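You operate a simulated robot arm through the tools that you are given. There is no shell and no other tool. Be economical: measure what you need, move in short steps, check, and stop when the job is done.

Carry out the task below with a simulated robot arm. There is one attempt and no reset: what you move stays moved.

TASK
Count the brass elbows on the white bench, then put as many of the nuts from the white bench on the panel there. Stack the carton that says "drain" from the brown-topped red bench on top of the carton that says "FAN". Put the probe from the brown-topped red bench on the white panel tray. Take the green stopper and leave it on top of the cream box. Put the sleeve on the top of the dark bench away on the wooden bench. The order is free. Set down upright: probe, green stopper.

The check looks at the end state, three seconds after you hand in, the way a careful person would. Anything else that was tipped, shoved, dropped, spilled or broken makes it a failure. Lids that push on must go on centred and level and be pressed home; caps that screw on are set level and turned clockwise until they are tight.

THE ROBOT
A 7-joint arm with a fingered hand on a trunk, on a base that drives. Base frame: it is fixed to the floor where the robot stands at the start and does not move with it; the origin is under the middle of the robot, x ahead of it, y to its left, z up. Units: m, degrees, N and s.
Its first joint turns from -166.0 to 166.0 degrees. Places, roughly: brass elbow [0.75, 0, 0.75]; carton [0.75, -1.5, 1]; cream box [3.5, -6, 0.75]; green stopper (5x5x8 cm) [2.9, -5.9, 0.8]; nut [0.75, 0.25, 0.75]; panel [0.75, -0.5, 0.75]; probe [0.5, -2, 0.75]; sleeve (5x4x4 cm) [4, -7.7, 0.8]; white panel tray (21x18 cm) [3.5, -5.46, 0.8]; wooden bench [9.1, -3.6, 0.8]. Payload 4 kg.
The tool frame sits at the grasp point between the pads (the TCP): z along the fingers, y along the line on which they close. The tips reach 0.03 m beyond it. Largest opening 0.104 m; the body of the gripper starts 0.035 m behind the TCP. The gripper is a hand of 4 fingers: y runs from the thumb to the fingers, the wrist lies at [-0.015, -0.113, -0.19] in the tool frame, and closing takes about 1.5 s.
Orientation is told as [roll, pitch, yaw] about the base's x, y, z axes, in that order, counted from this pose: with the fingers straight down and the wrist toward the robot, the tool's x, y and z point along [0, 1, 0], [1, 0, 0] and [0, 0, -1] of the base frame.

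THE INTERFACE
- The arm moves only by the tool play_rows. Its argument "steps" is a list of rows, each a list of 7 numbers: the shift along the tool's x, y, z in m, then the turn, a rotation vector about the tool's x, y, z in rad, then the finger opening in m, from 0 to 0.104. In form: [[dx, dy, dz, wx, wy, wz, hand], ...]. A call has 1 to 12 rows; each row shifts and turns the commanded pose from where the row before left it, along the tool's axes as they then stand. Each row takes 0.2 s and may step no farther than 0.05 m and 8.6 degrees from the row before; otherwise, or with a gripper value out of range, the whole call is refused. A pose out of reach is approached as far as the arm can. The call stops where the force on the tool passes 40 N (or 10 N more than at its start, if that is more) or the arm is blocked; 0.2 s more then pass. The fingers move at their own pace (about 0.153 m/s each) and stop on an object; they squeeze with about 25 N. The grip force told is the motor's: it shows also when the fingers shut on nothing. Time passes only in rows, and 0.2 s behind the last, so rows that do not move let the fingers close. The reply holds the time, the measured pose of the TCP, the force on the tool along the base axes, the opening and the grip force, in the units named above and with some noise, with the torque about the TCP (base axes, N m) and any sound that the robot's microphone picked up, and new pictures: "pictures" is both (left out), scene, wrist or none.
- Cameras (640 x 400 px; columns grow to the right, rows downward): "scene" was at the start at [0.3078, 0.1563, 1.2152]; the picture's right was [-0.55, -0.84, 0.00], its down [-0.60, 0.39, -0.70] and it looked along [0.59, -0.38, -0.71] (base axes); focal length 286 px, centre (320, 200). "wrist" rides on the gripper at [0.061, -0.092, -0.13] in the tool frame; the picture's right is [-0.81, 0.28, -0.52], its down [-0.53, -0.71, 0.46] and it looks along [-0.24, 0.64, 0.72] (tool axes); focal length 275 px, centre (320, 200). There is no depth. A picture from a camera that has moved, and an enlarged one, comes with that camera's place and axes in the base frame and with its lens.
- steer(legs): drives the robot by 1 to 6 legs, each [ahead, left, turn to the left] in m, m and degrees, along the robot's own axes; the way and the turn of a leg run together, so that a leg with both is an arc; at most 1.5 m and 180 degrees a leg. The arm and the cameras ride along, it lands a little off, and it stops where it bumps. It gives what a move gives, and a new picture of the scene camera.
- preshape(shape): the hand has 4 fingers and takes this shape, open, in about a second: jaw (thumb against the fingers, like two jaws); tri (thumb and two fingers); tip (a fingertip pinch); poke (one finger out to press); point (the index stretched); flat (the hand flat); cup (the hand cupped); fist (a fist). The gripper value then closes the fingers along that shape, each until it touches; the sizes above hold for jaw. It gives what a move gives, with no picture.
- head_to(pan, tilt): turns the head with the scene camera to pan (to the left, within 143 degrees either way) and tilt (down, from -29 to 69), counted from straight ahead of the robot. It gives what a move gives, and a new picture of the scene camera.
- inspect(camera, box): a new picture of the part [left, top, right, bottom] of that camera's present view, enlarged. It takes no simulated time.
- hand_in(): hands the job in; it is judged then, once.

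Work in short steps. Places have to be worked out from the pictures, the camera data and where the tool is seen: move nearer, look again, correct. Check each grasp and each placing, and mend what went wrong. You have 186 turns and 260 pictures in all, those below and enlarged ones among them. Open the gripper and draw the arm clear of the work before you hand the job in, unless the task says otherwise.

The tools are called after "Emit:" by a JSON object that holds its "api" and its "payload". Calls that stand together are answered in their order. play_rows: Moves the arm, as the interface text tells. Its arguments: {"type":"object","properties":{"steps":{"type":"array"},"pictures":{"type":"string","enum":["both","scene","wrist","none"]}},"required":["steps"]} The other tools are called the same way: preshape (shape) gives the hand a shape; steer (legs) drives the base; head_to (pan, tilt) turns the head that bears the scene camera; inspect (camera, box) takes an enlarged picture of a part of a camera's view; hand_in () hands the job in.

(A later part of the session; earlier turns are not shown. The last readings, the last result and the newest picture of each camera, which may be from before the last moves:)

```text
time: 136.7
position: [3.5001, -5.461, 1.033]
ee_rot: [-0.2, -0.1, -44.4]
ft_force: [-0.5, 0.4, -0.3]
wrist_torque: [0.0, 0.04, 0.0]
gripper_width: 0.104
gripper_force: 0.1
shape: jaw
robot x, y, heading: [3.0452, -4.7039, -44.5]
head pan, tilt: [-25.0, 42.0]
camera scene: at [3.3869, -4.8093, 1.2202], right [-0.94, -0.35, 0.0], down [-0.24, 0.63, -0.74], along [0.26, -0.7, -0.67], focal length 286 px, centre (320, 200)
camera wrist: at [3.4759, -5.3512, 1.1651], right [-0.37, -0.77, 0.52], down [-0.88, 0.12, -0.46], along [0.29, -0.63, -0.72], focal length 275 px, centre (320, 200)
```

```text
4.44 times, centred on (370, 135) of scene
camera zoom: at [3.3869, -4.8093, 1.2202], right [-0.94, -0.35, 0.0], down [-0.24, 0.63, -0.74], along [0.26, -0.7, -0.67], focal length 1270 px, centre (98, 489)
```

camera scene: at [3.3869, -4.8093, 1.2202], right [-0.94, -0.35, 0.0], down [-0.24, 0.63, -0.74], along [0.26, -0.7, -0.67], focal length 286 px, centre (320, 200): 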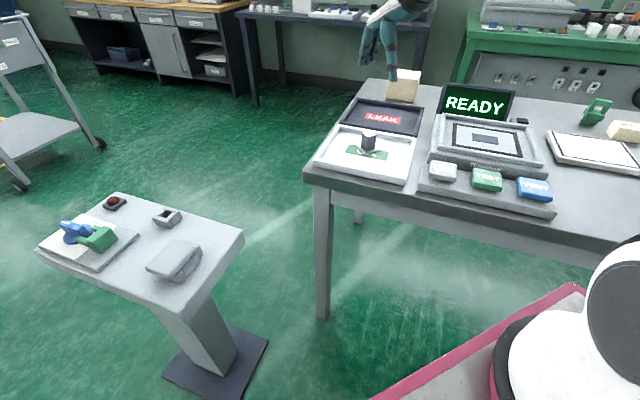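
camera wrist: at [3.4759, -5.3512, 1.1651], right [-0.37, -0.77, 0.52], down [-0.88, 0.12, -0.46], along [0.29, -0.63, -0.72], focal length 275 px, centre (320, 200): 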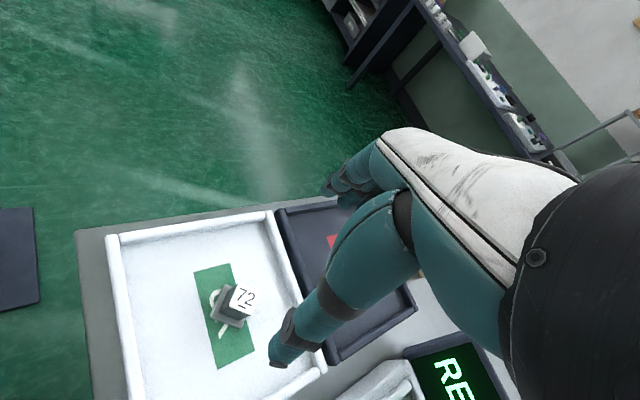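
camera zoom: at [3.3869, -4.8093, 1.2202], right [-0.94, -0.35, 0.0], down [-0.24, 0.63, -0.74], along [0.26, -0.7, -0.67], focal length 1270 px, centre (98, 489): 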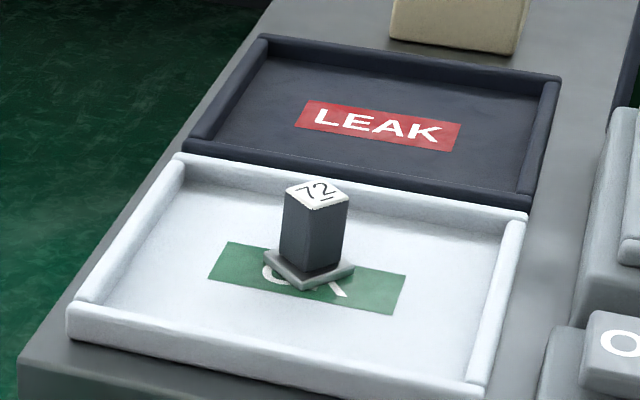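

Probe stands upright on the tray. Next the green stopper near (2.9,−5.87): raise, face the bench again and drive near it.

Emit:
{"api": "play_rows", "payload": {"steps": [[0, 0, -0.04, 0, 0, 0, 0.104], [0, 0, -0.04, 0, 0, 0, 0.104]], "pictures": "none"}}

Emit:
{"api": "steer", "payload": {"legs": [[0, 0, -45.5], [0.15, 0, 0]]}}

Emit:
{"api": "head_to", "payload": {"pan": -3, "tilt": 38}}

```text
time: 137.3
position: [3.4977, -5.4615, 1.1148]
ee_rot: [-0.2, -0.2, -44.4]
ft_force: [0.0, 0.3, 0.4]
wrist_torque: [0.0, 0.0, -0.01]
gripper_width: 0.1038
gripper_force: 0.0
shape: jaw
robot x, y, heading: [3.0454, -4.7077, -44.3]
head pan, tilt: [-25.0, 42.0]
```

```text
time: 140.7
position: [2.8202, -5.7085, 1.1144]
ee_rot: [-0.1, -0.1, -90.2]
ft_force: [-0.2, -0.5, -0.1]
wrist_torque: [-0.01, 0.0, -0.02]
gripper_width: 0.1039
gripper_force: 0.1
shape: jaw
robot x, y, heading: [3.0442, -4.8549, -90.3]
head pan, tilt: [-25.0, 42.0]
camera scene: at [3.209, -5.1733, 1.2202], right [-0.9, 0.43, 0.0], down [0.28, 0.61, -0.74], along [-0.32, -0.67, -0.67], focal length 286 px, centre (320, 200)
```

scene: 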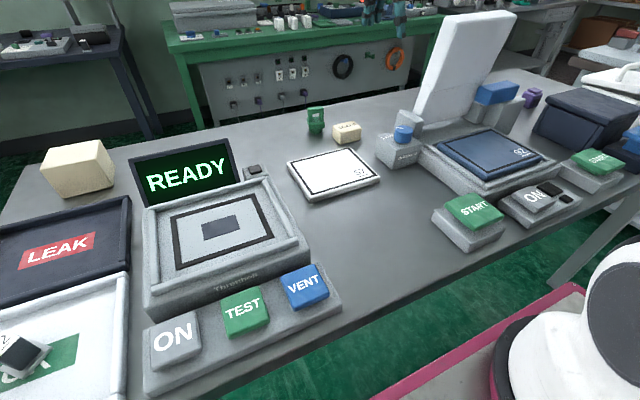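

```text
time: 141.6
position: [2.82, -5.7077, 1.1145]
ee_rot: [-0.2, -0.2, -90.1]
ft_force: [0.5, 0.6, -0.1]
wrist_torque: [0.02, 0.0, -0.01]
gripper_width: 0.1039
gripper_force: 0.1
shape: jaw
robot x, y, heading: [3.0437, -4.8548, -90.0]
head pan, tilt: [-3.0, 38.0]
camera scene: at [3.2397, -5.1838, 1.2262], right [-1.0, 0.06, 0.0], down [0.03, 0.61, -0.79], along [-0.04, -0.79, -0.62], focal length 286 px, centre (320, 200)
```

scene: 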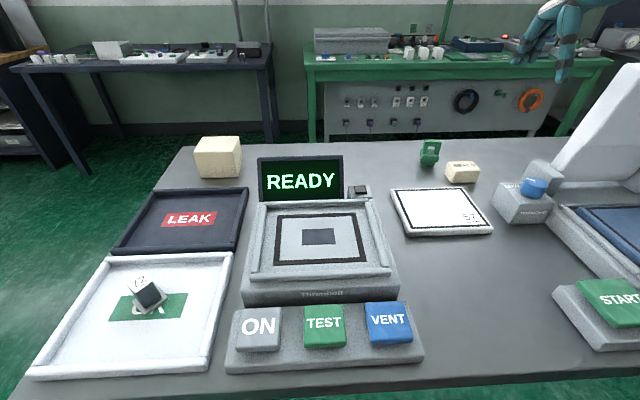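

Stopper base at (2.89,−5.87). I look closer at its shape.

Emit:
{"api": "inspect", "payload": {"camera": "scene", "box": [390, 120, 490, 200]}}

Emit:
{"api": "inspect", "payload": {"camera": "scene", "box": [160, 110, 300, 210]}}

```text
5.00 times, centred on (440, 160) of scene
camera zoom: at [3.2397, -5.1838, 1.2262], right [-1.0, 0.06, 0.0], down [0.03, 0.61, -0.79], along [-0.04, -0.79, -0.62], focal length 1428 px, centre (-280, 400)
```

zoom: 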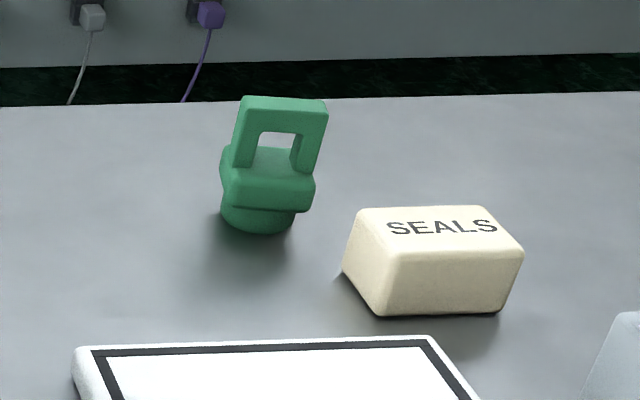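

```text
4.00 times, centred on (230, 160) of scene
camera zoom: at [3.2397, -5.1838, 1.2262], right [-1.0, 0.06, 0.0], down [0.03, 0.61, -0.79], along [-0.04, -0.79, -0.62], focal length 1143 px, centre (680, 360)
```

zoom: 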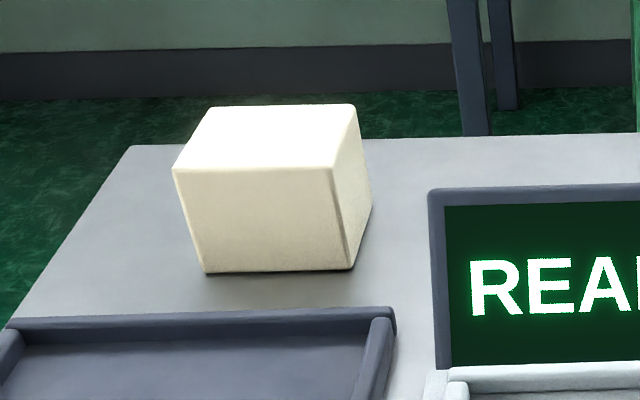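

The stopper has a 5 cm square collar and a handle; I'll grip the collar along y. Drive 9 cm ahead and bring the hand above it.

Emit:
{"api": "steer", "payload": {"legs": [[0.09, 0, 0]]}}

Emit:
{"api": "play_rows", "payload": {"steps": [[0.035, 0.035, 0, 0, 0, 0, 0.104], [0.035, 0.034, 0, 0, 0, 0, 0.104], [0, 0, 0.04, 0, 0, 0, 0.104], [0, 0, 0.04, 0, 0, 0, 0.104], [0, 0, 0.04, 0, 0, 0, 0.104]]}}

```text
time: 142.7
position: [2.8194, -5.7964, 1.1137]
ee_rot: [-0.2, -0.2, -90.2]
ft_force: [0.5, -0.1, 0.1]
wrist_torque: [-0.01, 0.01, 0.01]
gripper_width: 0.1038
gripper_force: 0.0
shape: jaw
robot x, y, heading: [3.0448, -4.9508, -90.1]
head pan, tilt: [-3.0, 38.0]
camera scene: at [3.2393, -5.2741, 1.2262], right [-1.0, 0.06, 0.0], down [0.03, 0.61, -0.79], along [-0.04, -0.79, -0.62], focal length 286 px, centre (320, 200)
```

scene: 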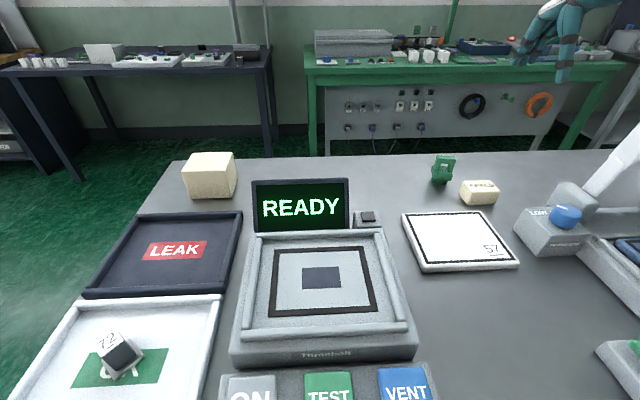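

```text
time: 143.9
position: [2.8875, -5.8686, 0.9937]
ee_rot: [-0.2, -0.3, -90.3]
ft_force: [0.0, 0.5, 0.5]
wrist_torque: [-0.04, 0.01, 0.03]
gripper_width: 0.1037
gripper_force: 0.1
shape: jaw
robot x, y, heading: [3.0427, -4.9497, -90.3]
head pan, tilt: [-3.0, 38.0]
camera scene: at [3.2394, -5.2738, 1.2262], right [-1.0, 0.06, 0.0], down [0.03, 0.61, -0.79], along [-0.04, -0.79, -0.62], focal length 286 px, centre (320, 200)
camera wrist: at [2.9502, -5.7741, 1.1245], right [-0.81, -0.27, 0.52], down [-0.53, 0.71, -0.46], along [-0.25, -0.65, -0.72], focal length 275 px, centre (320, 200)
```

scene: 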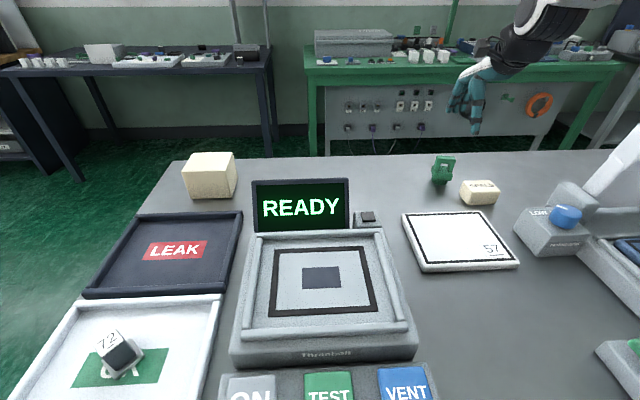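
wrist: 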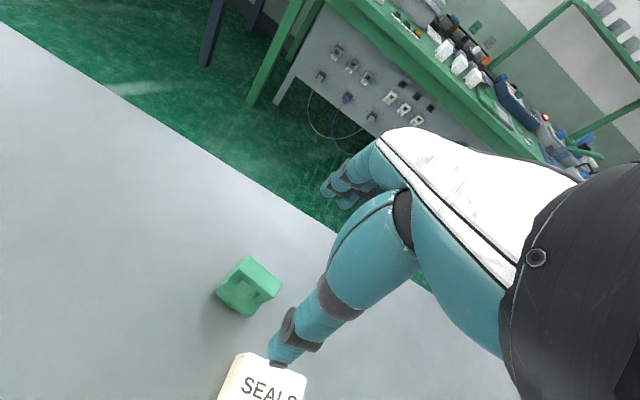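

SEALS block is close to the thumb's landing spot; I zoom for exact relative positions.

Emit:
{"api": "inspect", "payload": {"camera": "wrist", "box": [180, 230, 340, 400]}}

Emit:
{"api": "inspect", "payload": {"camera": "scene", "box": [400, 70, 520, 220]}}

```text
2.35 times, centred on (260, 315) of wrist
camera zoom: at [2.9502, -5.7741, 1.1245], right [-0.81, -0.27, 0.52], down [-0.53, 0.71, -0.46], along [-0.25, -0.65, -0.72], focal length 648 px, centre (461, -71)
```

zoom: 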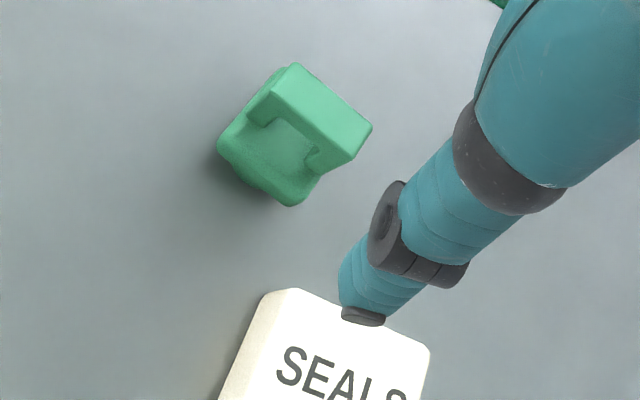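

```text
2.67 times, centred on (460, 145) of scene
camera zoom: at [3.2394, -5.2738, 1.2262], right [-1.0, 0.06, 0.0], down [0.03, 0.61, -0.79], along [-0.04, -0.79, -0.62], focal length 762 px, centre (-53, 347)
```

zoom: 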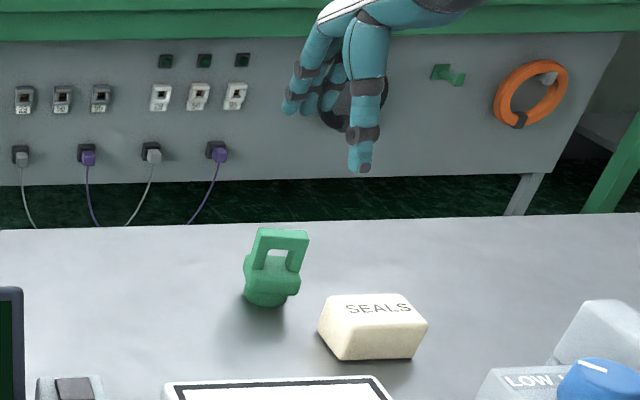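

Stopper centre (2.893,−5.874); SEALS ends at x≈2.868. I aim at x=2.899 to keep thumb clearance, lower partly.

Emit:
{"api": "play_rows", "payload": {"steps": [[0.0115, 0.0055, 0.0, 0, 0, 0, 0.09], [0, 0, 0.04, 0, 0, 0, 0.09], [0, 0, 0.035, 0, 0, 0, 0.09]]}}

Emit:
{"api": "inspect", "payload": {"camera": "wrist", "box": [200, 200, 360, 400]}}

Emit:
{"api": "inspect", "payload": {"camera": "scene", "box": [400, 90, 520, 220]}}

```text
time: 144.7
position: [2.8994, -5.8721, 0.9179]
ee_rot: [-0.3, -0.2, -90.2]
ft_force: [0.1, 0.0, 0.5]
wrist_torque: [-0.02, 0.0, 0.02]
gripper_width: 0.0902
gripper_force: 0.1
shape: jaw
robot x, y, heading: [3.0429, -4.9496, -90.2]
head pan, tilt: [-3.0, 38.0]
camera scene: at [3.2393, -5.2738, 1.2262], right [-1.0, 0.06, 0.0], down [0.03, 0.61, -0.79], along [-0.04, -0.79, -0.62], focal length 286 px, centre (320, 200)
camera wrist: at [2.9611, -5.7797, 1.0491], right [-0.81, -0.27, 0.52], down [-0.53, 0.71, -0.46], along [-0.25, -0.65, -0.72], focal length 275 px, centre (320, 200)
```

scene: 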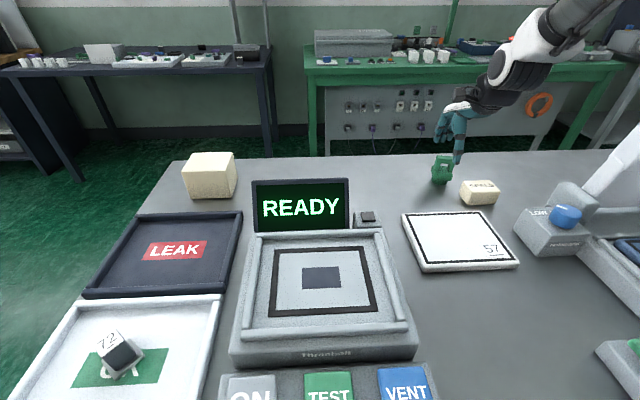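
wrist: 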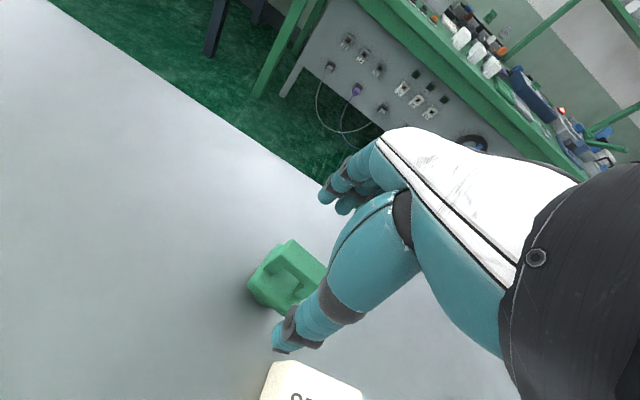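

```text
2.00 times, centred on (280, 300) of wrist
camera zoom: at [2.9611, -5.7797, 1.0491], right [-0.81, -0.27, 0.52], down [-0.53, 0.71, -0.46], along [-0.25, -0.65, -0.72], focal length 551 px, centre (400, 0)
```

zoom: 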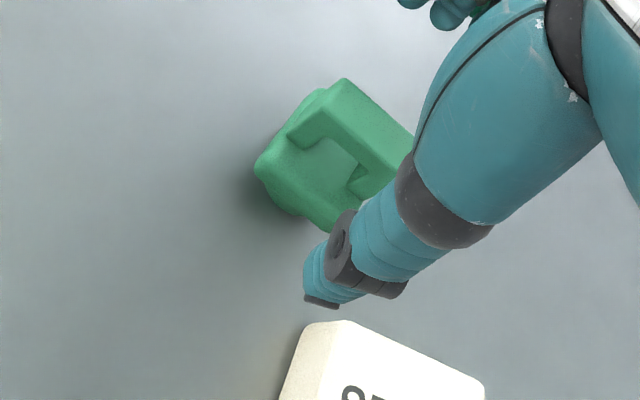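

```text
3.08 times, centred on (460, 155) of scene
camera zoom: at [3.2393, -5.2738, 1.2262], right [-1.0, 0.06, 0.0], down [0.03, 0.61, -0.79], along [-0.04, -0.79, -0.62], focal length 879 px, centre (-111, 338)
```

zoom: 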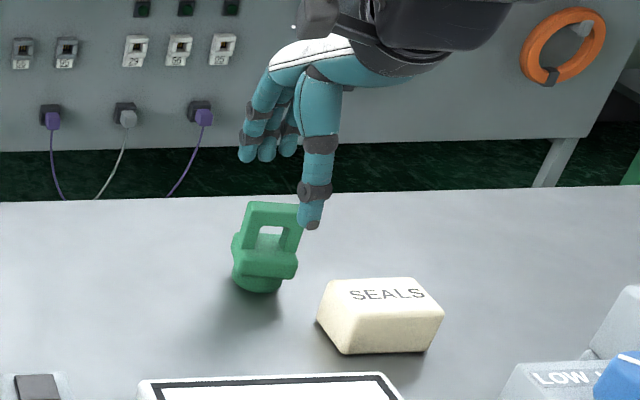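

Good alignment. Lower to z≈0.855 and check before closing.

Emit:
{"api": "play_rows", "payload": {"steps": [[0, 0, 0.03, 0, 0, 0, 0.09], [0, 0, 0.02, 0, 0, 0, 0.09], [0, 0, 0.012, 0, 0, 0, 0.09]]}}

Emit:
{"api": "inspect", "payload": {"camera": "scene", "box": [400, 90, 520, 220]}}

```text
time: 145.5
position: [2.8998, -5.8737, 0.856]
ee_rot: [-0.2, -0.2, -90.3]
ft_force: [0.1, 0.4, -0.4]
wrist_torque: [-0.01, 0.03, 0.02]
gripper_width: 0.0901
gripper_force: 0.1
shape: jaw
robot x, y, heading: [3.045, -4.9491, -90.2]
head pan, tilt: [-3.0, 38.0]
camera scene: at [3.2393, -5.274, 1.2262], right [-1.0, 0.06, 0.0], down [0.03, 0.61, -0.79], along [-0.04, -0.79, -0.62], focal length 286 px, centre (320, 200)
camera wrist: at [2.9611, -5.7805, 0.9875], right [-0.81, -0.27, 0.52], down [-0.53, 0.71, -0.46], along [-0.25, -0.65, -0.72], focal length 275 px, centre (320, 200)
```

scene: 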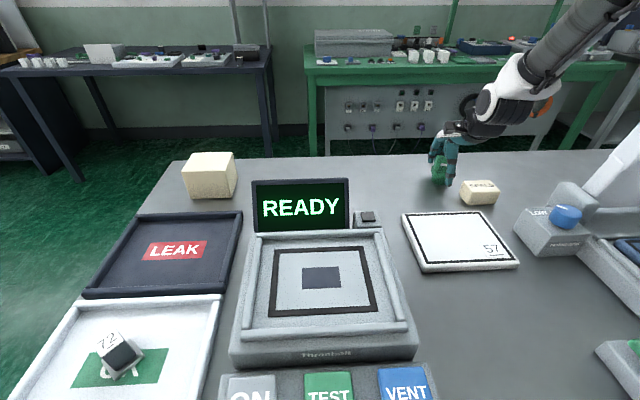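
wrist: 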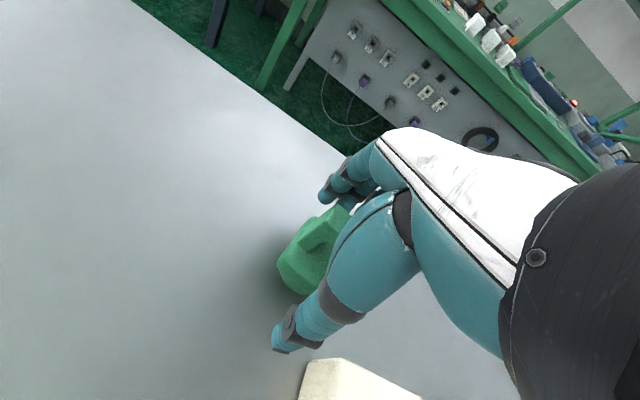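

```text
3.08 times, centred on (460, 155) of scene
camera zoom: at [3.2393, -5.274, 1.2262], right [-1.0, 0.06, 0.0], down [0.03, 0.61, -0.79], along [-0.04, -0.79, -0.62], focal length 879 px, centre (-111, 338)
```

zoom: 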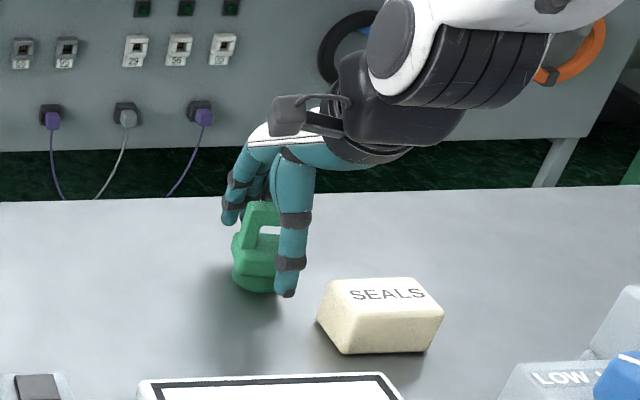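

Clear of SEALS. Close on the collar.

Emit:
{"api": "play_rows", "payload": {"steps": [[0, 0, 0, 0, 0, 0, 0.03], [0, 0, 0, 0, 0, 0, 0.03], [0, 0, 0, 0, 0, 0, 0.03], [0, 0, 0, 0, 0, 0, 0.02], [0, 0, 0, 0, 0, 0, 0.02], [0, 0, 0, 0, 0, 0, 0.02], [0, 0, 0, 0, 0, 0, 0.02]], "pictures": "wrist"}}

Emit:
{"api": "inspect", "payload": {"camera": "scene", "box": [400, 90, 520, 220]}}

```text
time: 147.1
position: [2.9004, -5.8746, 0.8563]
ee_rot: [-0.2, -0.3, -90.3]
ft_force: [-0.4, -0.2, 0.1]
wrist_torque: [0.0, -0.03, 0.01]
gripper_width: 0.0399
gripper_force: 25.0
shape: jaw
robot x, y, heading: [3.0456, -4.9465, -90.5]
head pan, tilt: [-3.0, 38.0]
camera wrist: at [2.9611, -5.7806, 0.9876], right [-0.81, -0.27, 0.52], down [-0.53, 0.71, -0.46], along [-0.25, -0.65, -0.72], focal length 275 px, centre (320, 200)
```

wrist: 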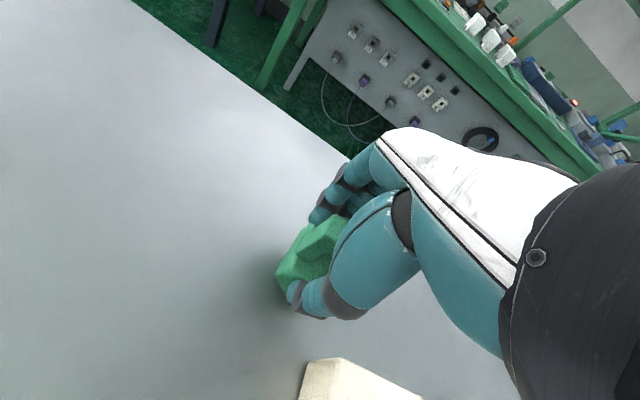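

```text
3.08 times, centred on (460, 155) of scene
camera zoom: at [3.2393, -5.2741, 1.2262], right [-1.0, 0.06, 0.0], down [0.03, 0.61, -0.79], along [-0.04, -0.79, -0.62], focal length 879 px, centre (-111, 338)
```

zoom: 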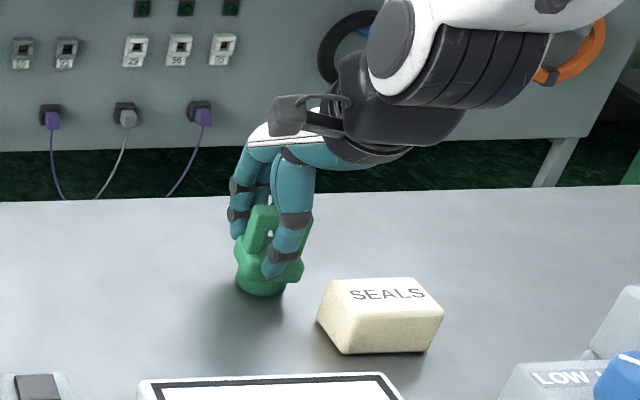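

Gripped (0.040). Lift and verify.

Emit:
{"api": "play_rows", "payload": {"steps": [[0, 0, -0.02, 0, 0, 0, 0.02], [0, 0, -0.045, 0, 0, 0, 0.02], [0, 0, -0.045, 0, 0, 0, 0.02], [0, 0, -0.045, 0, 0, 0, 0.02], [0, 0, -0.045, 0, 0, 0, 0.02], [0, 0, -0.03, 0, 0, 0, 0.02]]}}

Emit:
{"api": "inspect", "payload": {"camera": "wrist", "box": [220, 170, 400, 340]}}

Emit:
{"api": "inspect", "payload": {"camera": "scene", "box": [150, 130, 270, 220]}}

```text
time: 148.5
position: [2.9012, -5.8722, 1.0886]
ee_rot: [-0.2, -0.1, -90.1]
ft_force: [0.5, 0.3, -1.7]
wrist_torque: [0.03, 0.01, -0.01]
gripper_width: 0.0396
gripper_force: 25.4
shape: jaw
robot x, y, heading: [3.044, -4.9469, -90.3]
head pan, tilt: [-3.0, 38.0]
camera scene: at [3.2392, -5.2743, 1.2261], right [-1.0, 0.06, 0.0], down [0.03, 0.61, -0.79], along [-0.04, -0.79, -0.62], focal length 286 px, centre (320, 200)
camera wrist: at [2.9623, -5.7793, 1.2182], right [-0.81, -0.27, 0.52], down [-0.53, 0.71, -0.46], along [-0.25, -0.65, -0.72], focal length 275 px, centre (320, 200)
```

scene: 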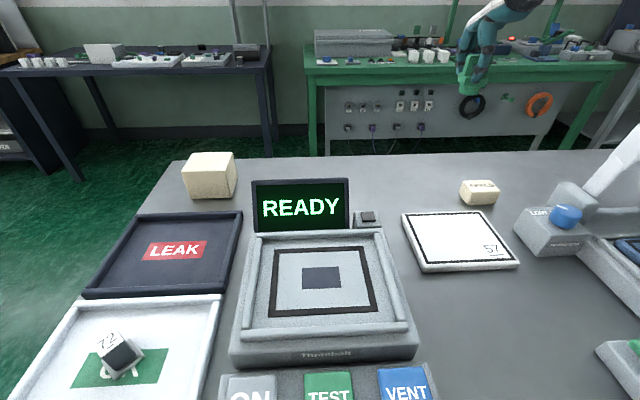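
wrist: 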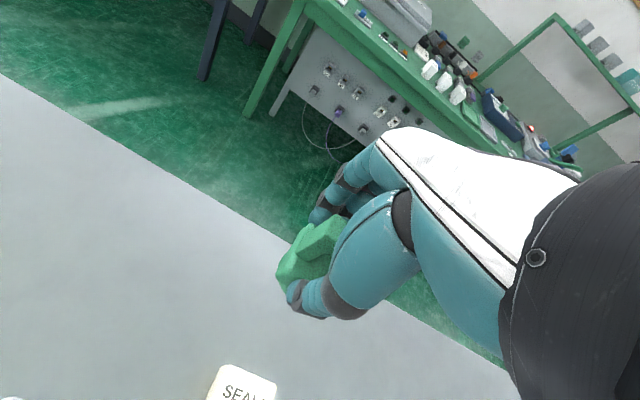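

```text
2.35 times, centred on (310, 255) of wrist
camera zoom: at [2.9623, -5.7793, 1.2182], right [-0.81, -0.27, 0.52], down [-0.53, 0.71, -0.46], along [-0.25, -0.65, -0.72], focal length 648 px, centre (344, 71)
```

zoom: 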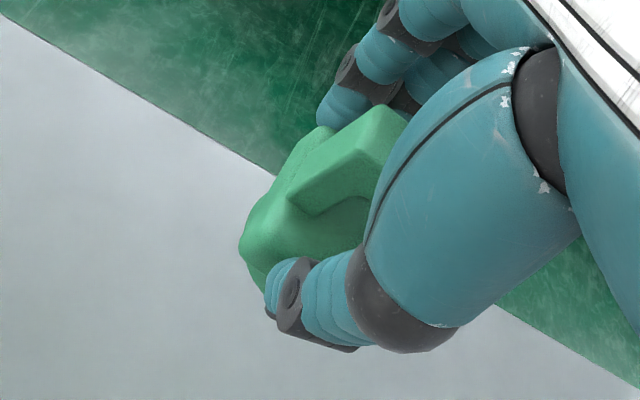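

```text
4.44 times, centred on (210, 175) of scene
camera zoom: at [3.2392, -5.2743, 1.2261], right [-1.0, 0.06, 0.0], down [0.03, 0.61, -0.79], along [-0.04, -0.79, -0.62], focal length 1270 px, centre (809, 311)
```

zoom: 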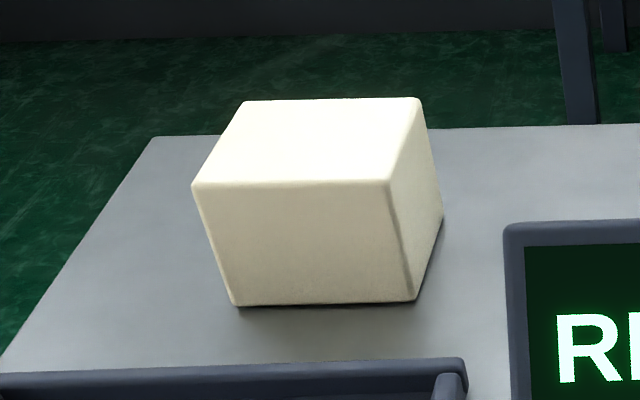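

Held. Cream box top centre at (3.473,−5.878), z≈0.88. I strafe left 0.23 m and then move the hand over it.

Emit:
{"api": "steer", "payload": {"legs": [[0, 0.23, 0.2]]}}

Emit:
{"api": "play_rows", "payload": {"steps": [[0.045, 0, 0, 0, 0, 0, 0.02], [0.045, 0, 0, 0, 0, 0, 0.02], [0.045, 0, 0, 0, 0, 0, 0.02], [0.045, 0, 0, 0, 0, 0, 0.02], [0.045, 0, 0, 0, 0, 0, 0.02], [0.045, 0, 0, 0, 0, 0, 0.02], [0.045, 0, 0, 0, 0, 0, 0.02]]}}

```text
time: 150.2
position: [3.1358, -5.8743, 1.0879]
ee_rot: [-0.1, -0.3, -89.9]
ft_force: [-0.2, -0.6, -1.1]
wrist_torque: [0.03, -0.01, 0.04]
gripper_width: 0.04
gripper_force: 25.1
shape: jaw
robot x, y, heading: [3.2752, -4.9463, -89.8]
head pan, tilt: [-3.0, 38.0]
camera scene: at [3.4707, -5.2734, 1.2262], right [-1.0, 0.05, 0.0], down [0.03, 0.61, -0.79], along [-0.04, -0.79, -0.62], focal length 286 px, centre (320, 200)
```

scene: 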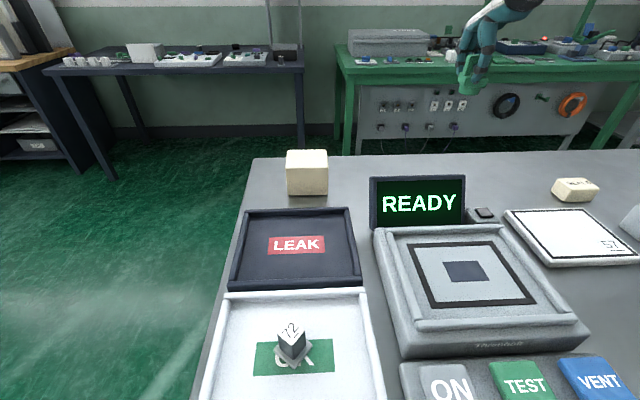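

```text
time: 151.8
position: [3.4484, -5.8733, 1.0862]
ee_rot: [-0.2, -0.2, -90.0]
ft_force: [-0.4, -0.5, -0.8]
wrist_torque: [0.01, -0.04, 0.06]
gripper_width: 0.0392
gripper_force: 25.1
shape: jaw
robot x, y, heading: [3.2757, -4.9485, -89.9]
head pan, tilt: [-3.0, 38.0]
camera scene: at [3.4702, -5.2735, 1.2262], right [-1.0, 0.05, 0.0], down [0.03, 0.61, -0.79], along [-0.04, -0.79, -0.62], focal length 286 px, centre (320, 200)
camera wrist: at [3.5097, -5.78, 1.2168], right [-0.81, -0.27, 0.52], down [-0.53, 0.71, -0.46], along [-0.25, -0.65, -0.72], focal length 275 px, centre (320, 200)
```

scene: 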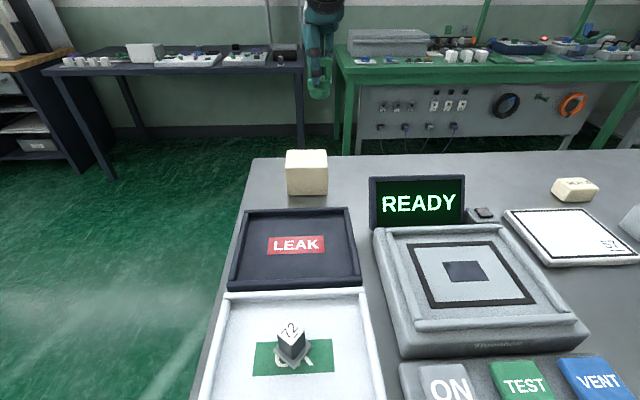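
wrist: 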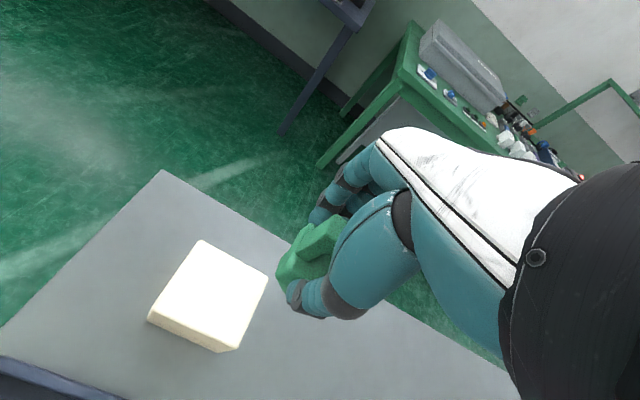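

Shift 28 mm and lower toward the box top, checking.

Emit:
{"api": "play_rows", "payload": {"steps": [[0.028, 0.003, 0, 0, 0, 0, 0.02], [0, 0, 0.04, 0, 0, 0, 0.02], [0, 0, 0.04, 0, 0, 0, 0.02], [0, 0, 0.03, 0, 0, 0, 0.02]]}}

Emit:
{"api": "inspect", "payload": {"camera": "scene", "box": [250, 90, 370, 220]}}

```text
time: 152.8
position: [3.478, -5.8743, 0.9766]
ee_rot: [-0.3, -0.2, -89.9]
ft_force: [0.7, 0.5, -1.6]
wrist_torque: [-0.01, -0.03, -0.01]
gripper_width: 0.0396
gripper_force: 25.3
shape: jaw
robot x, y, heading: [3.2756, -4.9515, -89.9]
head pan, tilt: [-3.0, 38.0]
camera scene: at [3.4706, -5.2732, 1.2262], right [-1.0, 0.05, 0.0], down [0.03, 0.61, -0.79], along [-0.04, -0.79, -0.62], focal length 286 px, centre (320, 200)
camera wrist: at [3.5386, -5.7818, 1.1063], right [-0.81, -0.27, 0.52], down [-0.54, 0.71, -0.46], along [-0.25, -0.65, -0.72], focal length 275 px, centre (320, 200)
```

scene: 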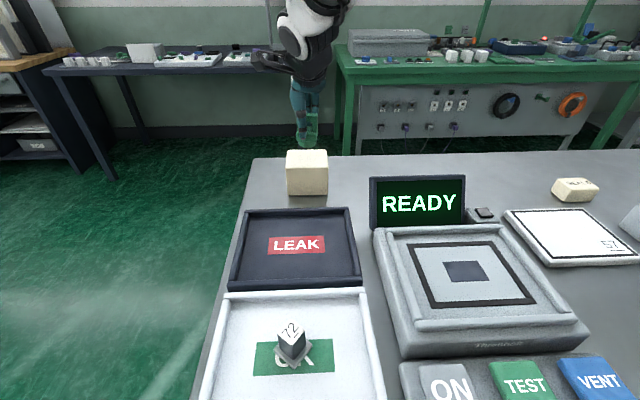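
wrist: 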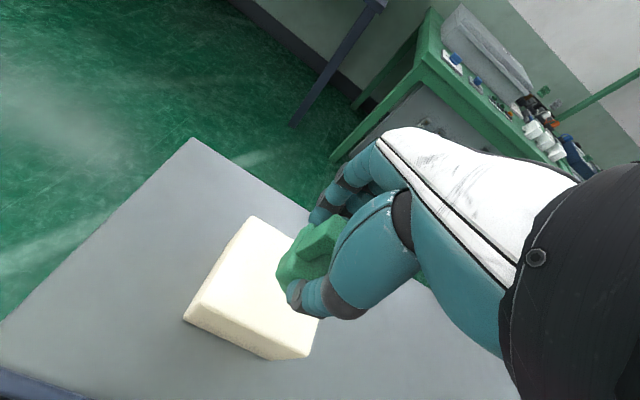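

```text
3.08 times, centred on (310, 155) of scene
camera zoom: at [3.4706, -5.2732, 1.2262], right [-1.0, 0.05, 0.0], down [0.03, 0.61, -0.79], along [-0.04, -0.79, -0.62], focal length 879 px, centre (351, 338)
```

zoom: 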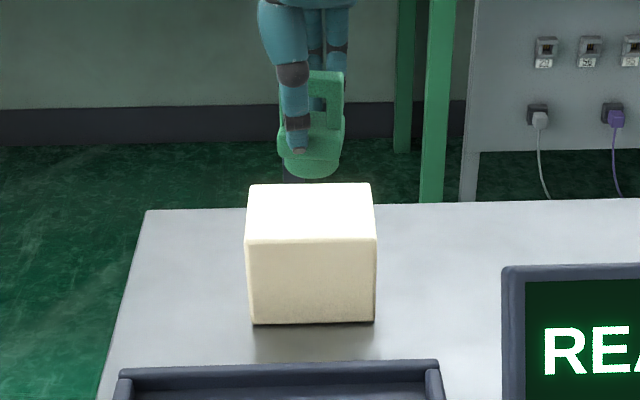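

Centred. Lower to just above, then small steps.

Emit:
{"api": "play_rows", "payload": {"steps": [[0, 0.003, 0.02, 0, 0, 0, 0.02], [0, 0, 0.013, 0, 0, 0, 0.02]], "pictures": "none"}}

Emit:
{"api": "inspect", "payload": {"camera": "scene", "box": [250, 90, 370, 220]}}

```text
time: 153.4
position: [3.4783, -5.8785, 0.9433]
ee_rot: [-0.2, -0.2, -90.0]
ft_force: [-0.2, 0.6, -1.0]
wrist_torque: [-0.01, -0.04, -0.07]
gripper_width: 0.0397
gripper_force: 25.0
shape: jaw
robot x, y, heading: [3.2742, -4.9521, -89.8]
head pan, tilt: [-3.0, 38.0]
```

```text
3.08 times, centred on (310, 155) of scene
camera zoom: at [3.4707, -5.2733, 1.2262], right [-1.0, 0.05, 0.0], down [0.03, 0.61, -0.79], along [-0.04, -0.79, -0.62], focal length 879 px, centre (351, 338)
```

zoom: 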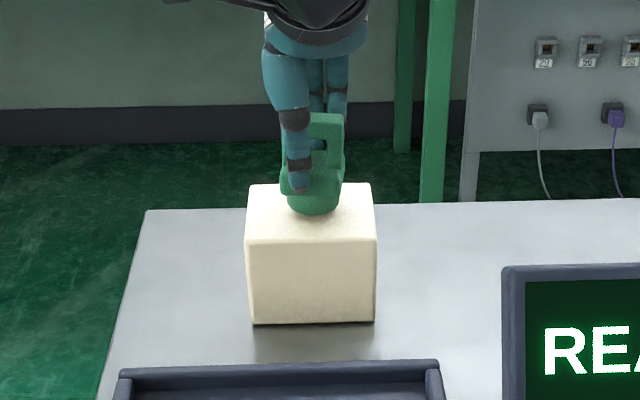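

Emit:
{"api": "play_rows", "payload": {"steps": [[0, 0, 0.004, 0, 0, 0, 0.02], [0, 0, 0.003, 0, 0, 0, 0.02]], "pictures": "none"}}

Emit:
{"api": "play_rows", "payload": {"steps": [[0, 0, 0.002, 0, 0, 0, 0.02]], "pictures": "none"}}

Emit:
{"api": "inspect", "payload": {"camera": "scene", "box": [270, 110, 350, 200]}}

```text
time: 154.0
position: [3.4786, -5.8782, 0.937]
ee_rot: [-0.1, -0.4, -89.9]
ft_force: [0.4, -0.3, 1.7]
wrist_torque: [0.03, 0.02, -0.01]
gripper_width: 0.0397
gripper_force: 25.3
shape: jaw
robot x, y, heading: [3.2764, -4.9446, -89.9]
head pan, tilt: [-3.0, 38.0]
```

```text
time: 154.4
position: [3.4782, -5.8797, 0.9359]
ee_rot: [-0.1, -0.3, -90.0]
ft_force: [0.2, -0.6, 8.6]
wrist_torque: [0.03, 0.05, 0.01]
gripper_width: 0.0404
gripper_force: 24.7
shape: jaw
robot x, y, heading: [3.2726, -4.9503, -90.2]
head pan, tilt: [-3.0, 38.0]
```

```text
4.44 times, centred on (310, 155) of scene
camera zoom: at [3.4707, -5.2731, 1.2263], right [-1.0, 0.05, 0.0], down [0.03, 0.61, -0.79], along [-0.04, -0.79, -0.62], focal length 1270 px, centre (364, 400)
```

zoom: 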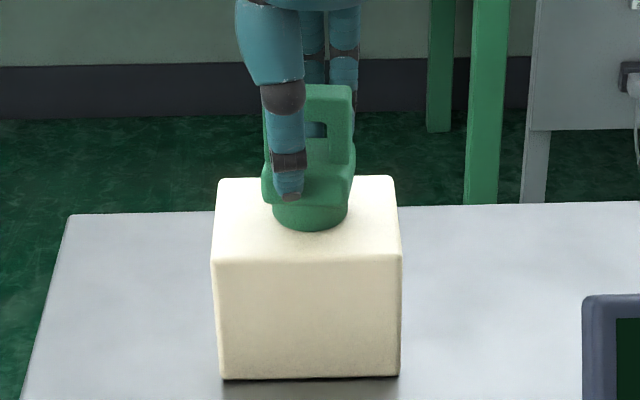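

Contact as expected (8.6 N). Release gently and rise.

Emit:
{"api": "play_rows", "payload": {"steps": [[0, 0, -0.001, 0, 0, 0, 0.02], [0, 0, 0, 0, 0, 0, 0.05], [0, 0, 0, 0, 0, 0, 0.065], [0, 0, 0, 0, 0, 0, 0.08], [0, 0, 0, 0, 0, 0, 0.1], [0, 0, -0.02, 0, 0, 0, 0.104], [0, 0, -0.04, 0, 0, 0, 0.104], [0, 0, -0.045, 0, 0, 0, 0.104], [0, 0, -0.045, 0, 0, 0, 0.104], [0, 0, -0.04, 0, 0, 0, 0.104]], "pictures": "none"}}

Emit:
{"api": "inspect", "payload": {"camera": "scene", "box": [250, 90, 370, 220]}}

```text
time: 156.6
position: [3.4785, -5.8791, 1.1249]
ee_rot: [-0.3, -0.1, -90.1]
ft_force: [-0.1, -0.7, -0.4]
wrist_torque: [0.02, 0.01, 0.0]
gripper_width: 0.1037
gripper_force: 0.1
shape: jaw
robot x, y, heading: [3.2783, -4.9482, -90.0]
head pan, tilt: [-3.0, 38.0]
```

```text
3.08 times, centred on (310, 155) of scene
camera zoom: at [3.4708, -5.2736, 1.2261], right [-1.0, 0.05, 0.0], down [0.03, 0.62, -0.79], along [-0.04, -0.79, -0.62], focal length 879 px, centre (351, 338)
```

zoom: 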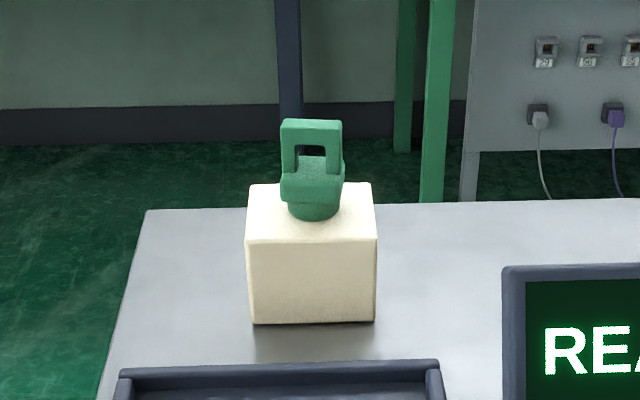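

Stopper stands upright on the cream box. Next the sleeve on the dark bench near (4,−7.7): back off, strafe left past the pedestal, and look.

Emit:
{"api": "steer", "payload": {"legs": [[-0.55, 0, 0], [0, 1.35, 0]]}}

Emit:
{"api": "head_to", "payload": {"pan": -8, "tilt": 20}}

```text
time: 166.2
position: [4.8352, -5.3276, 1.125]
ee_rot: [-0.2, -0.2, -90.1]
ft_force: [0.9, 0.3, -0.6]
wrist_torque: [-0.02, -0.01, 0.01]
gripper_width: 0.1038
gripper_force: 0.0
shape: jaw
robot x, y, heading: [4.6331, -4.3983, -90.4]
head pan, tilt: [-3.0, 38.0]
camera scene: at [4.8294, -4.7229, 1.2262], right [-1.0, 0.05, 0.0], down [0.03, 0.61, -0.79], along [-0.04, -0.79, -0.62], focal length 286 px, centre (320, 200)
```

scene: 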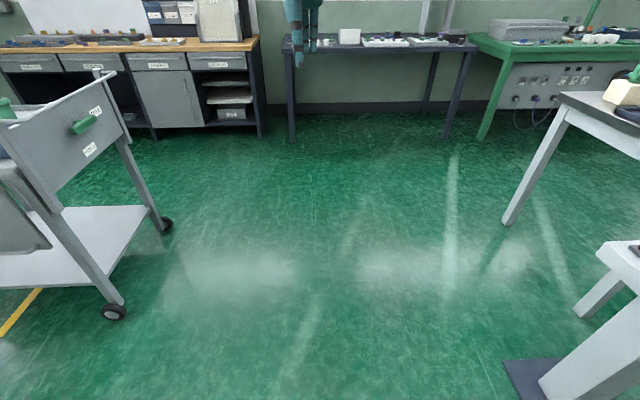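

```text
time: 167.0
position: [4.8351, -5.3284, 1.125]
ee_rot: [-0.2, -0.2, -90.1]
ft_force: [0.1, 0.0, 0.8]
wrist_torque: [0.01, 0.0, -0.02]
gripper_width: 0.1038
gripper_force: 0.0
shape: jaw
robot x, y, heading: [4.6324, -4.3952, -90.3]
head pan, tilt: [-8.0, 20.0]
camera scene: at [4.821, -4.7289, 1.2545], right [-0.99, 0.14, 0.0], down [0.05, 0.34, -0.94], along [-0.13, -0.93, -0.34], focal length 286 px, centre (320, 200)
```

scene: 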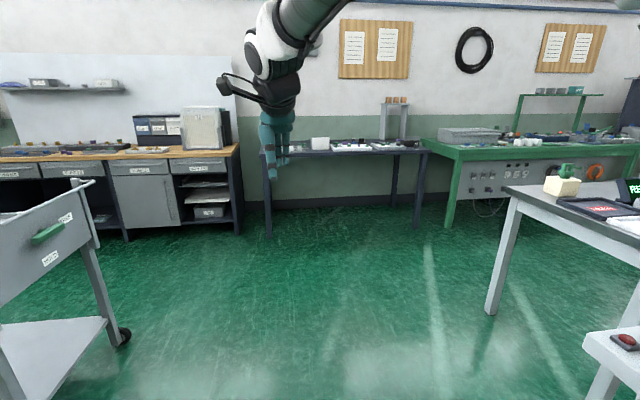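

Dark bench spans x≈3.4–5.0, front edge y≈−7.2. I drive ahead 2.15 m, then strafe right 0.5 m.

Emit:
{"api": "steer", "payload": {"legs": [[1.1, 0, 0.3], [1.05, 0, 0], [0, -0.45, 0]]}}

Emit:
{"api": "head_to", "payload": {"pan": -5, "tilt": 35}}

```text
time: 180.0
position: [4.4095, -7.4827, 1.1262]
ee_rot: [-0.3, -0.2, -89.3]
ft_force: [-0.5, -1.0, 0.0]
wrist_torque: [-0.01, -0.01, 0.01]
gripper_width: 0.1037
gripper_force: 0.2
shape: jaw
robot x, y, heading: [4.1947, -6.5542, -89.1]
head pan, tilt: [-8.0, 20.0]
camera scene: at [4.3851, -6.8835, 1.2546], right [-0.99, 0.12, 0.0], down [0.04, 0.34, -0.94], along [-0.12, -0.93, -0.34], focal length 286 px, centre (320, 200)
```

scene: 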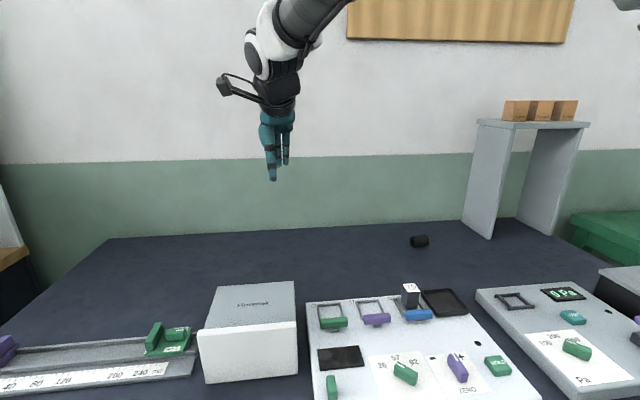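

```text
time: 180.8
position: [4.4094, -7.4827, 1.1243]
ee_rot: [-0.2, -0.3, -89.2]
ft_force: [-0.7, 0.0, 0.3]
wrist_torque: [-0.01, 0.02, 0.0]
gripper_width: 0.1038
gripper_force: 0.0
shape: jaw
robot x, y, heading: [4.1911, -6.5571, -89.7]
head pan, tilt: [-5.0, 35.0]
camera scene: at [4.3904, -6.8789, 1.2308], right [-1.0, 0.07, 0.0], down [0.04, 0.57, -0.82], along [-0.06, -0.82, -0.57], focal length 286 px, centre (320, 200)
```

scene: 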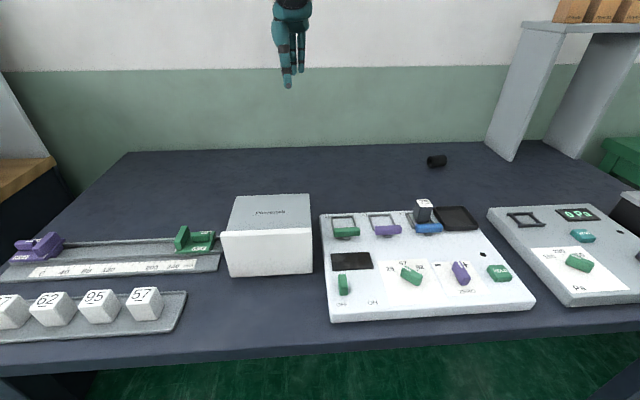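

The sleeve is the black cylinder lying at about (3.945,−7.69). I zoom on it, and drive nearer with the hand drawn in a bit.

Emit:
{"api": "inspect", "payload": {"camera": "scene", "box": [400, 130, 480, 190]}}

Emit:
{"api": "play_rows", "payload": {"steps": [[-0.03, -0.035, 0, 0, 0, 0, 0.104], [-0.03, -0.035, 0, 0, 0, 0, 0.104], [-0.03, -0.03, 0, 0, 0, 0, 0.104]], "pictures": "none"}}

Emit:
{"api": "steer", "payload": {"legs": [[0, -0.19, 0], [0.2, 0, -0.4]]}}

```text
6.67 times, centred on (440, 160) of scene
camera zoom: at [4.3904, -6.8789, 1.2308], right [-1.0, 0.07, 0.0], down [0.04, 0.57, -0.82], along [-0.06, -0.82, -0.57], focal length 1905 px, centre (-480, 467)
```

zoom: 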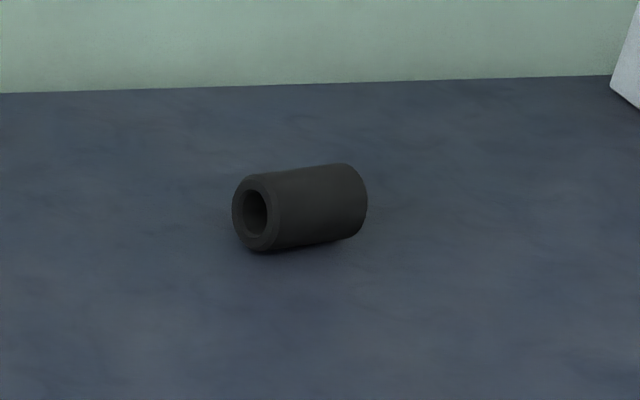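

```text
time: 181.6
position: [4.3191, -7.3842, 1.1254]
ee_rot: [-0.2, -0.2, -89.1]
ft_force: [-0.2, 0.3, -0.4]
wrist_torque: [0.01, 0.03, -0.01]
gripper_width: 0.1035
gripper_force: 0.1
shape: jaw
robot x, y, heading: [4.194, -6.5558, -89.1]
head pan, tilt: [-5.0, 35.0]
```

```text
time: 184.3
position: [4.1247, -7.5884, 1.1251]
ee_rot: [-0.2, -0.2, -89.6]
ft_force: [-0.3, -0.4, 0.5]
wrist_torque: [-0.06, 0.02, 0.0]
gripper_width: 0.1036
gripper_force: 0.1
shape: jaw
robot x, y, heading: [4.0058, -6.7581, -89.5]
head pan, tilt: [-5.0, 35.0]
camera scene: at [4.2008, -7.083, 1.2307], right [-1.0, 0.08, 0.0], down [0.05, 0.57, -0.82], along [-0.07, -0.82, -0.57], focal length 286 px, centre (320, 200)
```

scene: 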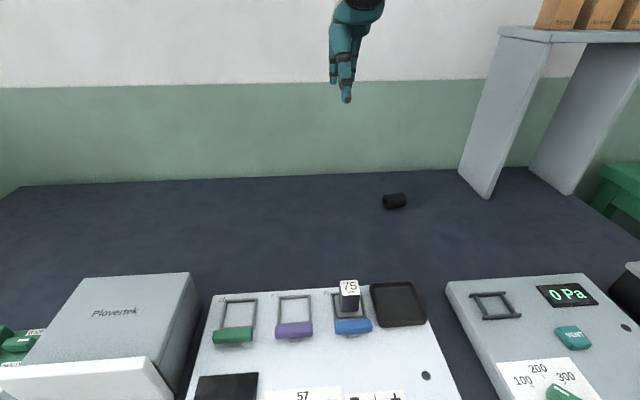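

Triangulation: sleeve at about (3.973,−7.64), z≈0.82. Axis about along x, so current hand yaw fits. Move above.

Emit:
{"api": "play_rows", "payload": {"steps": [[-0.045, 0.015, 0, 0, 0, 0, 0.104], [-0.045, 0.015, 0, 0, 0, 0, 0.104], [-0.045, 0.015, 0, 0, 0, 0, 0.104], [-0.016, 0.007, 0.04, 0, 0, 0, 0.104], [0, 0, 0.045, 0, 0, 0, 0.104], [0, 0, 0.045, 0, 0, 0, 0.104], [0, 0, 0.03, 0, 0, 0, 0.104]]}}

Emit:
{"api": "inspect", "payload": {"camera": "wrist", "box": [180, 200, 380, 400]}}

Emit:
{"api": "inspect", "payload": {"camera": "scene", "box": [330, 110, 470, 230]}}

```text
time: 185.9
position: [3.9736, -7.6439, 0.9674]
ee_rot: [-0.3, -0.3, -89.7]
ft_force: [0.7, 1.0, -0.4]
wrist_torque: [0.01, 0.03, 0.0]
gripper_width: 0.1037
gripper_force: 0.1
shape: jaw
robot x, y, heading: [4.0061, -6.7557, -89.7]
head pan, tilt: [-5.0, 35.0]
camera scene: at [4.2007, -7.0828, 1.2308], right [-1.0, 0.08, 0.0], down [0.05, 0.57, -0.82], along [-0.07, -0.82, -0.57], focal length 286 px, centre (320, 200)
camera wrist: at [4.0339, -7.548, 1.0978], right [-0.81, -0.28, 0.52], down [-0.54, 0.71, -0.46], along [-0.24, -0.65, -0.72], focal length 275 px, centre (320, 200)
```

scene: 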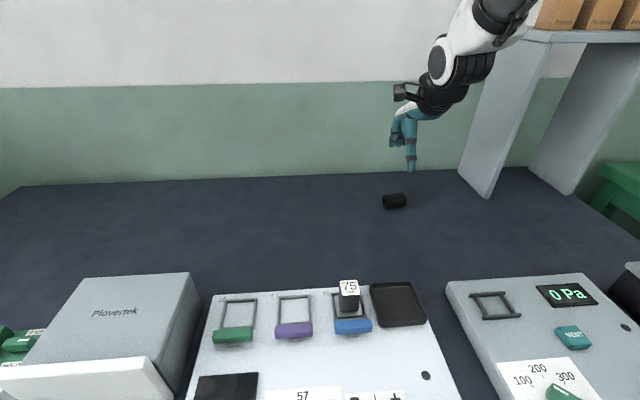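
wrist: 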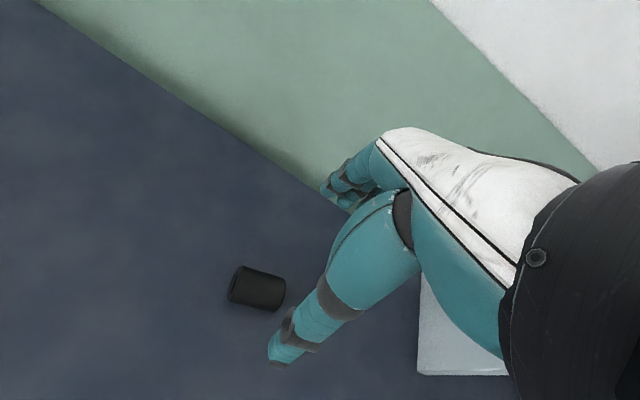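

```text
2.00 times, centred on (280, 300) of wrist
camera zoom: at [4.0339, -7.548, 1.0978], right [-0.81, -0.28, 0.52], down [-0.54, 0.71, -0.46], along [-0.24, -0.65, -0.72], focal length 551 px, centre (400, 0)
```

zoom: 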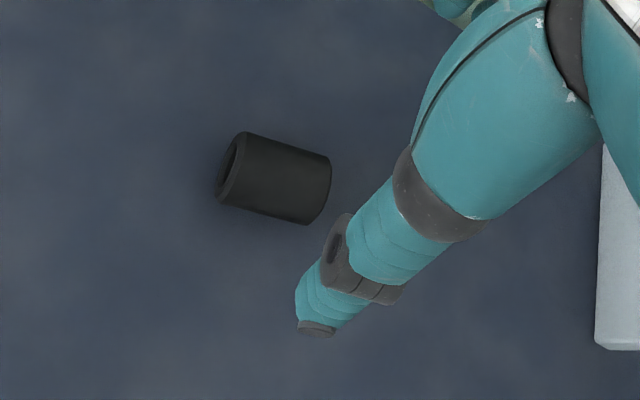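

```text
3.33 times, centred on (400, 170) of scene
camera zoom: at [4.2007, -7.0828, 1.2308], right [-1.0, 0.08, 0.0], down [0.05, 0.57, -0.82], along [-0.07, -0.82, -0.57], focal length 952 px, centre (53, 300)
```

zoom: 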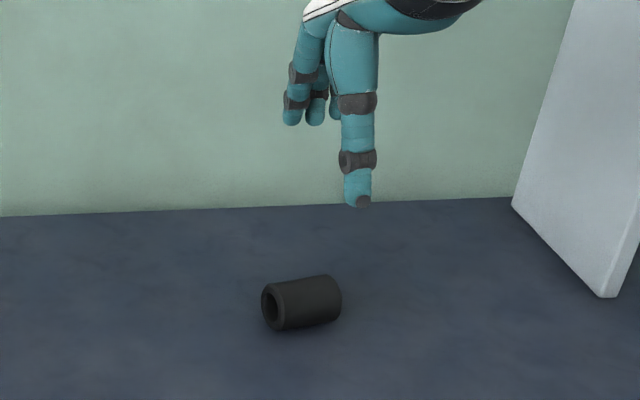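

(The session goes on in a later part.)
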